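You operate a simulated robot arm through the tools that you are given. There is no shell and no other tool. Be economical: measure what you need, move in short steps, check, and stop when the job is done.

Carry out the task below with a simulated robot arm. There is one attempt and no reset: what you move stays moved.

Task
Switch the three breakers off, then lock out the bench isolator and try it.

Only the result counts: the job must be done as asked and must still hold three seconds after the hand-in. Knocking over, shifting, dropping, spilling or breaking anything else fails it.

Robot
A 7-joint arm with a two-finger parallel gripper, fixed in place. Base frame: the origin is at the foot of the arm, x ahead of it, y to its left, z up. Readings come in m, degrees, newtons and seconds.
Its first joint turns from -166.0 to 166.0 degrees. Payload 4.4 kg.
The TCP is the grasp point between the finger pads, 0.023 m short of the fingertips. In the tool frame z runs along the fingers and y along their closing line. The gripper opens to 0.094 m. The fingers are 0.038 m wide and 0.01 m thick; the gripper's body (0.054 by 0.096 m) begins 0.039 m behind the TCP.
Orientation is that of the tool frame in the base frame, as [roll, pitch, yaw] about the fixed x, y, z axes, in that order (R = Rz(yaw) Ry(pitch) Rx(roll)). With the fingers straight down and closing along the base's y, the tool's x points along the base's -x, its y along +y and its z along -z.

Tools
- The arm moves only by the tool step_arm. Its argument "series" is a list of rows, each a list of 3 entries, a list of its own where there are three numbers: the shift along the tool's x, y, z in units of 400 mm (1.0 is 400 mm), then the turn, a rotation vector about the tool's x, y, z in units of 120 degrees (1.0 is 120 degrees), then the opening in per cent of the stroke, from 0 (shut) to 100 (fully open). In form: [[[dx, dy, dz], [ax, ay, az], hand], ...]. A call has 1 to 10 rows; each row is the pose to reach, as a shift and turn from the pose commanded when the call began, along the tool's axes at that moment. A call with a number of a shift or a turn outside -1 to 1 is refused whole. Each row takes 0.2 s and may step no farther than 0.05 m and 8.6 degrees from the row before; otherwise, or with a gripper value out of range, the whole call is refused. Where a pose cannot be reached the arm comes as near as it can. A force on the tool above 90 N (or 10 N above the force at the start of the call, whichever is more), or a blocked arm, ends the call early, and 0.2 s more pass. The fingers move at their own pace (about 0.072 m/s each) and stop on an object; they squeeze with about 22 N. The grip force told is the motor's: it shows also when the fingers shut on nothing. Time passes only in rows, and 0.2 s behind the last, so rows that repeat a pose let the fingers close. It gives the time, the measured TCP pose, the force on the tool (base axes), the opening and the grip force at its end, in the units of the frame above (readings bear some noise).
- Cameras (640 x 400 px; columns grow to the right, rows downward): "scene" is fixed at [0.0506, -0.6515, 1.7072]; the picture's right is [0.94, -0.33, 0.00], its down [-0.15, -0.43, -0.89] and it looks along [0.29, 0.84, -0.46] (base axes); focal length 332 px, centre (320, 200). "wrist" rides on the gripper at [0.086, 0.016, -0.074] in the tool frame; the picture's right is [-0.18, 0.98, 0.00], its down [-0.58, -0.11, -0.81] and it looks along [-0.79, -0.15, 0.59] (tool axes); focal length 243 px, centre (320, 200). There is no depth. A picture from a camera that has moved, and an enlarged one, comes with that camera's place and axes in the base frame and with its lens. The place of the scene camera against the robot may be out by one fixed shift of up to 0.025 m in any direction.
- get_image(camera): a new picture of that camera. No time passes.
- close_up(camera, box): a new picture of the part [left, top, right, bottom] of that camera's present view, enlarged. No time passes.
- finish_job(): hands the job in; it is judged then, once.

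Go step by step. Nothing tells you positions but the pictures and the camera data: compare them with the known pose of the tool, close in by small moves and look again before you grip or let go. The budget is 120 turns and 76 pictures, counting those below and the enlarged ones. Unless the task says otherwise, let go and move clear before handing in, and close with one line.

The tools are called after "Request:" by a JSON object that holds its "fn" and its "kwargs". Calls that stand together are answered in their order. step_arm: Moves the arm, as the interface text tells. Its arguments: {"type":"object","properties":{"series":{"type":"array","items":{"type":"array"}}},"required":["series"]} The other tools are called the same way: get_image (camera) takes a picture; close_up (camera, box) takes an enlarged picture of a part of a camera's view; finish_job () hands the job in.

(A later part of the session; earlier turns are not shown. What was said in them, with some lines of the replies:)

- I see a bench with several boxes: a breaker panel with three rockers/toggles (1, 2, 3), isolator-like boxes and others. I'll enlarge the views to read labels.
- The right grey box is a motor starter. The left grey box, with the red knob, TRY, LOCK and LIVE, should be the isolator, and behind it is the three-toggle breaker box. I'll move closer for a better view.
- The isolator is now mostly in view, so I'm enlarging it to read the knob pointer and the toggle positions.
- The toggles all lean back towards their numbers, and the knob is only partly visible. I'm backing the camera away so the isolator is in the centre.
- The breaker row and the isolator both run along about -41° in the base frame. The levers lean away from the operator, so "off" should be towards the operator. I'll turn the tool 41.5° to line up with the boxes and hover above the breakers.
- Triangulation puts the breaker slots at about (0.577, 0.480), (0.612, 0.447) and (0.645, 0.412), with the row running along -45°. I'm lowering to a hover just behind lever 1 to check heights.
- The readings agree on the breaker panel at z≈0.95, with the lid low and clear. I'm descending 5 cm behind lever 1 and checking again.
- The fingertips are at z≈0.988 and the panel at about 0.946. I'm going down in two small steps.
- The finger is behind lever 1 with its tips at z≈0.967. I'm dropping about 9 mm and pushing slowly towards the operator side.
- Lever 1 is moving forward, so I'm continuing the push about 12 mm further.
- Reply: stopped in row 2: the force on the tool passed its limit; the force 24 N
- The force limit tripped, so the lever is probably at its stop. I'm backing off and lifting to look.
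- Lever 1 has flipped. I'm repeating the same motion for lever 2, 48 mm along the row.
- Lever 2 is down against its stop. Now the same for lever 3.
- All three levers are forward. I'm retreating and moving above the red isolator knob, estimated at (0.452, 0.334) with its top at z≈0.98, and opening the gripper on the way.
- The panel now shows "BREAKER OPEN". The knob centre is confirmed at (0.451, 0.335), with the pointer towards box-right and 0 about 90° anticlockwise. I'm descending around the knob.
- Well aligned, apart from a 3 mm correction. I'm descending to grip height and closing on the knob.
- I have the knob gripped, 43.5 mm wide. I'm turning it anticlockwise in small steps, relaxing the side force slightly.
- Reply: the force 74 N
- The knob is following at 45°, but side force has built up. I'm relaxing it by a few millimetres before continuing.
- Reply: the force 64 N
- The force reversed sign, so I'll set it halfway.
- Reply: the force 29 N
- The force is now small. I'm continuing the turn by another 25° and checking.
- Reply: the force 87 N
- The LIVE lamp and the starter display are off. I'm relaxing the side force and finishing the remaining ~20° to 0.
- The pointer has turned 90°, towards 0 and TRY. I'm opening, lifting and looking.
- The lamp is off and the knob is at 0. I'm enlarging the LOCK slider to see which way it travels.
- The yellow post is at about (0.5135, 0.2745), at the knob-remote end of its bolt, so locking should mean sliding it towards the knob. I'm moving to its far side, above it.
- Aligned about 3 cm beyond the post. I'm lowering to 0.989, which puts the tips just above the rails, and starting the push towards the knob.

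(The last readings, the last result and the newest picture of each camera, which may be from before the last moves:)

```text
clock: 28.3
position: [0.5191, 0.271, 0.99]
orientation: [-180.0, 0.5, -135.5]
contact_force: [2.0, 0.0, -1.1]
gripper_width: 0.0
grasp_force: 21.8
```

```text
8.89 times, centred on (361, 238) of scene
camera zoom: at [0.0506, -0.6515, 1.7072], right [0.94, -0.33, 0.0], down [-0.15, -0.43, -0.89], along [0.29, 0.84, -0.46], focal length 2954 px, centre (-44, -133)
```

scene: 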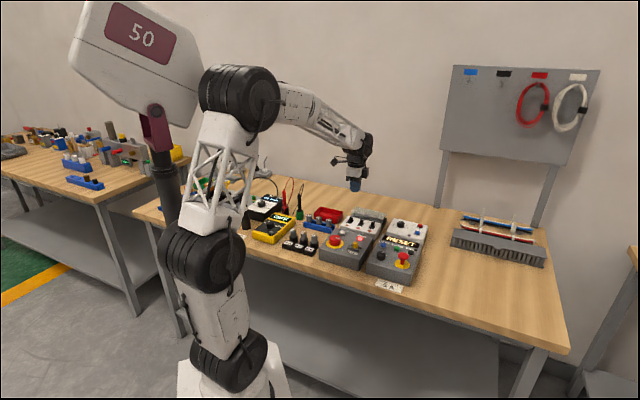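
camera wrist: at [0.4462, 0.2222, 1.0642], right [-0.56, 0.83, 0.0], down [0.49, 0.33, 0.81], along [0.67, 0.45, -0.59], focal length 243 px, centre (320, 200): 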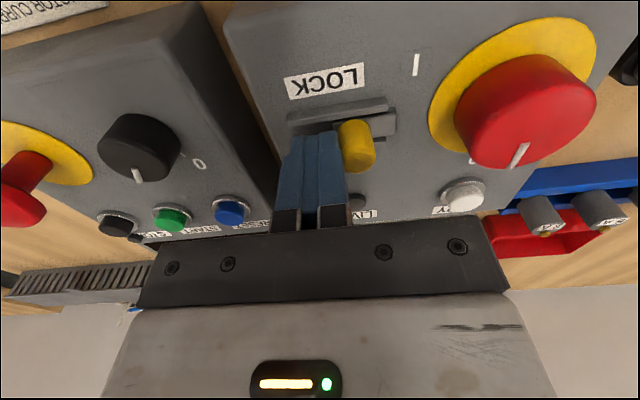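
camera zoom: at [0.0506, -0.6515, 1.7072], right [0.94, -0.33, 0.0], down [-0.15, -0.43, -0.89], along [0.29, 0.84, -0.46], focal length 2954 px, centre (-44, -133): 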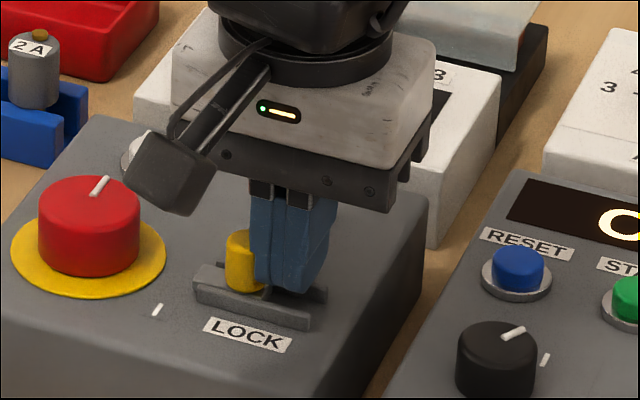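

It slides freely towards the knob. I'm pushing on until it reaches its end stop.

Request:
{"fn": "step_arm", "kwargs": {"series": [[[0, 0.012, 0], [0, 0, 0], 0], [[0, 0.024, 0], [0, 0, 0], 0], [[0, 0.036, 0], [0, 0, 0], 0], [[0, 0.036, 0], [0, 0, 0], 0]]}}

Request:
{"fn": "close_up", "kwargs": {"camera": "scene", "box": [325, 215, 397, 260]}}

```text
clock: 29.3
position: [0.51, 0.2801, 0.9913]
orientation: [-179.9, 0.5, -135.5]
contact_force: [33.0, -31.6, -0.7]
gripper_width: 0.0
grasp_force: 21.7
```

```text
8.89 times, centred on (361, 238) of scene
camera zoom: at [0.0506, -0.6515, 1.7072], right [0.94, -0.33, 0.0], down [-0.15, -0.43, -0.89], along [0.29, 0.84, -0.46], focal length 2954 px, centre (-44, -133)
```

zoom: 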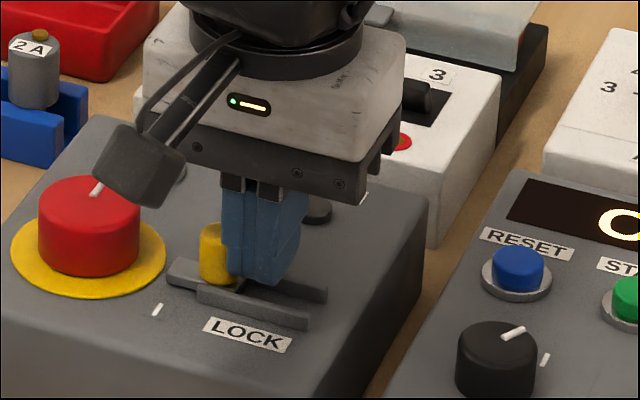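

The slider is at its stop, about 45 N over ~22 mm of travel. I'm backing off, lifting and moving above TRY at about (0.503, 0.384).

Request:
{"fn": "step_arm", "kwargs": {"series": [[[0, -0.03, 0], [0, 0, 0], 0], [[0, -0.03, -0.07], [0, 0, 0], 0], [[0, -0.03, -0.14], [0, 0, 0], 0], [[-0.06, 0.04, -0.14], [0, 0, 0], 0], [[-0.12, 0.11, -0.14], [0, 0, 0], 0], [[-0.17, 0.198, -0.14], [0, 0, 0], 0], [[-0.17, 0.198, -0.14], [0, 0, 0], 0]]}}

Request:
{"fn": "get_image", "kwargs": {"camera": "wrist"}}

Request:
{"fn": "close_up", "kwargs": {"camera": "scene", "box": [325, 205, 397, 250]}}

```text
clock: 30.9
position: [0.5014, 0.3871, 1.0485]
orientation: [-180.0, 0.5, -135.5]
contact_force: [-0.5, 0.4, 0.1]
gripper_width: 0.0
grasp_force: 21.7
```

```text
30 pictures are left
camera wrist: at [0.4284, 0.3374, 1.1217], right [-0.56, 0.83, 0.0], down [0.49, 0.33, 0.81], along [0.67, 0.45, -0.58], focal length 243 px, centre (320, 200)
```

wrist: 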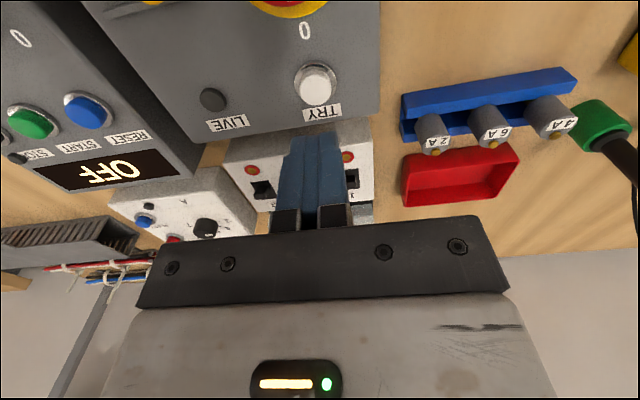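

```text
8.89 times, centred on (361, 228) of scene
camera zoom: at [0.0506, -0.6515, 1.7072], right [0.94, -0.33, 0.0], down [-0.15, -0.43, -0.89], along [0.29, 0.84, -0.46], focal length 2954 px, centre (-44, -44)
```

zoom: 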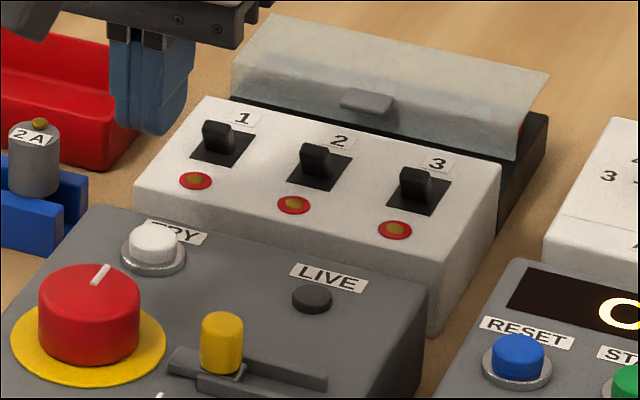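

The bolt is extended towards the knob. I'm centring over TRY and lowering slowly onto it.

Request:
{"fn": "step_arm", "kwargs": {"series": [[[0.006, -0.007, 0.07], [0, 0, 0], 0], [[0.006, -0.007, 0.125], [0, 0, 0], 0], [[0.006, -0.007, 0.137], [0, 0, 0], 0], [[0.006, -0.007, 0.143], [0, 0, 0], 0], [[0.006, -0.007, 0.149], [0, 0, 0], 0], [[0.006, -0.007, 0.149], [0, 0, 0], 0]]}}

Request:
{"fn": "close_up", "kwargs": {"camera": "scene", "box": [325, 205, 397, 250]}}

Request:
{"fn": "get_image", "kwargs": {"camera": "wrist"}}

```text
clock: 32.3
position: [0.5036, 0.3808, 0.9875]
orientation: [-179.9, 0.5, -135.4]
contact_force: [1.2, 0.4, 1.5]
gripper_width: 0.0
grasp_force: 21.9
```

```text
8.89 times, centred on (361, 228) of scene
camera zoom: at [0.0506, -0.6515, 1.7072], right [0.94, -0.33, 0.0], down [-0.15, -0.43, -0.89], along [0.29, 0.84, -0.46], focal length 2954 px, centre (-44, -44)
```

zoom: 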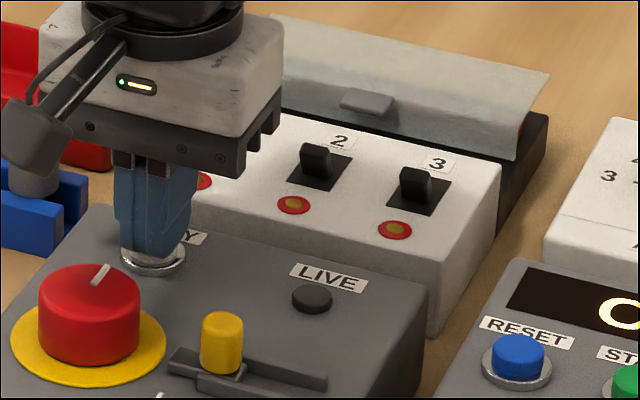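

```text
27 pictures are left
camera wrist: at [0.4302, 0.3321, 1.0608], right [-0.56, 0.83, 0.0], down [0.49, 0.33, 0.81], along [0.67, 0.45, -0.58], focal length 243 px, centre (320, 200)
```

wrist: 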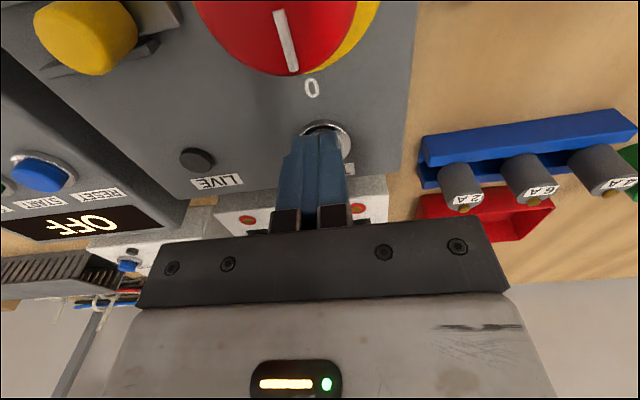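

The fingertips are on or just touching the button. I'm pressing a few more millimetres in small steps and holding briefly.

Request:
{"fn": "step_arm", "kwargs": {"series": [[[0, 0, 0.004], [0, 0, 0], 0], [[0, 0, 0.008], [0, 0, 0], 0], [[0, 0, 0.012], [0, 0, 0], 0], [[0, 0, 0.012], [0, 0, 0], 0]]}}

Request:
{"fn": "close_up", "kwargs": {"camera": "scene", "box": [325, 205, 397, 250]}}

```text
clock: 33.3
position: [0.5041, 0.3804, 0.9831]
orientation: [179.9, 0.5, -135.5]
contact_force: [-8.3, -2.3, 24.7]
gripper_width: 0.0
grasp_force: 21.9
```

```text
8.89 times, centred on (361, 228) of scene
camera zoom: at [0.0506, -0.6515, 1.7072], right [0.94, -0.33, 0.0], down [-0.15, -0.43, -0.89], along [0.29, 0.84, -0.46], focal length 2954 px, centre (-44, -44)
```

zoom: 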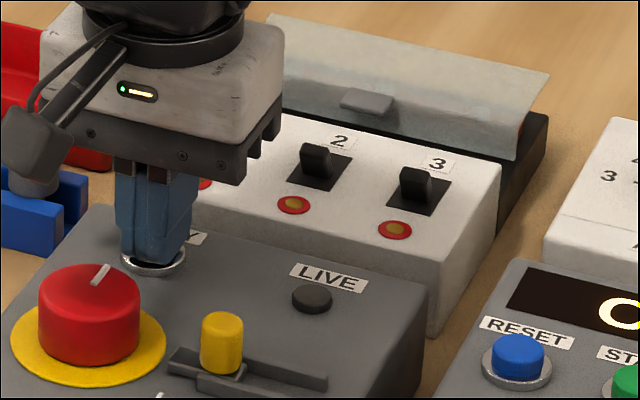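

The force is about 25 N, so the button looks bottomed. I'll press 1.5 mm more to be sure, then release and lift.

Request:
{"fn": "step_arm", "kwargs": {"series": [[[0, 0, 0.004], [0, 0, 0], 0], [[0, 0, 0.004], [0, 0, 0], 0]]}}

Request:
{"fn": "step_arm", "kwargs": {"series": [[[0, 0, -0.05], [0, 0, 0], 0], [[0, 0, -0.15], [0, 0, 0], 0], [[0, 0, -0.25], [0, 0, 0], 0], [[0.05, 0, -0.35], [0, 0, 0], 0], [[0.12, 0, -0.42], [0, 0, 0], 0], [[0.2, 0, -0.5], [0, 0, 0], 0], [[0.2, 0, -0.5], [0, 0, 0], 0]]}}

Request:
{"fn": "get_image", "kwargs": {"camera": "wrist"}}

Request:
{"fn": "close_up", "kwargs": {"camera": "scene", "box": [310, 200, 430, 275]}}

```text
clock: 33.9
position: [0.5035, 0.3807, 0.9821]
orientation: [-180.0, 0.6, -135.5]
contact_force: [-4.3, 8.6, 41.9]
gripper_width: 0.0002
grasp_force: 22.0
```

```text
clock: 35.5
position: [0.4447, 0.3266, 1.1783]
orientation: [179.9, 0.4, -135.5]
contact_force: [0.1, 0.4, 0.6]
gripper_width: 0.0002
grasp_force: 22.0
```

```text
25 pictures are left
camera wrist: at [0.3713, 0.2775, 1.2521], right [-0.56, 0.83, 0.0], down [0.49, 0.33, 0.81], along [0.67, 0.45, -0.59], focal length 243 px, centre (320, 200)
```

wrist: 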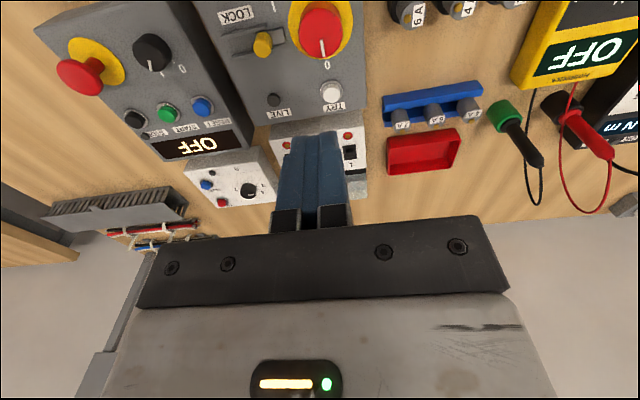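

```text
5.33 times, centred on (370, 238) of scene
camera zoom: at [0.0506, -0.6515, 1.7072], right [0.94, -0.33, 0.0], down [-0.15, -0.43, -0.89], along [0.29, 0.84, -0.46], focal length 1772 px, centre (53, 0)
```

zoom: 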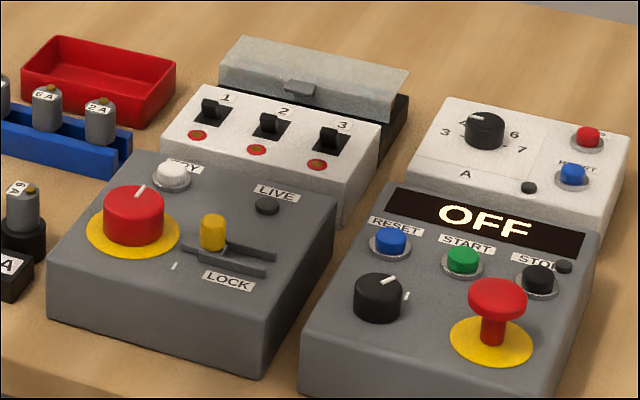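

Everything holds: the three levers are off, the isolator is at 0 with its bolt across, TRY has been pressed, and LIVE stays dark. The arm is clear, so I'm handing in.

Request:
{"fn": "finish_job", "kwargs": {}}

```text
The job is handed in.
```

I switched the three breakers off, turned the bench isolator to 0, slid its LOCK bolt across and pressed TRY. The LIVE lamp was dark before and after the try, and I handed the job in with the arm clear.
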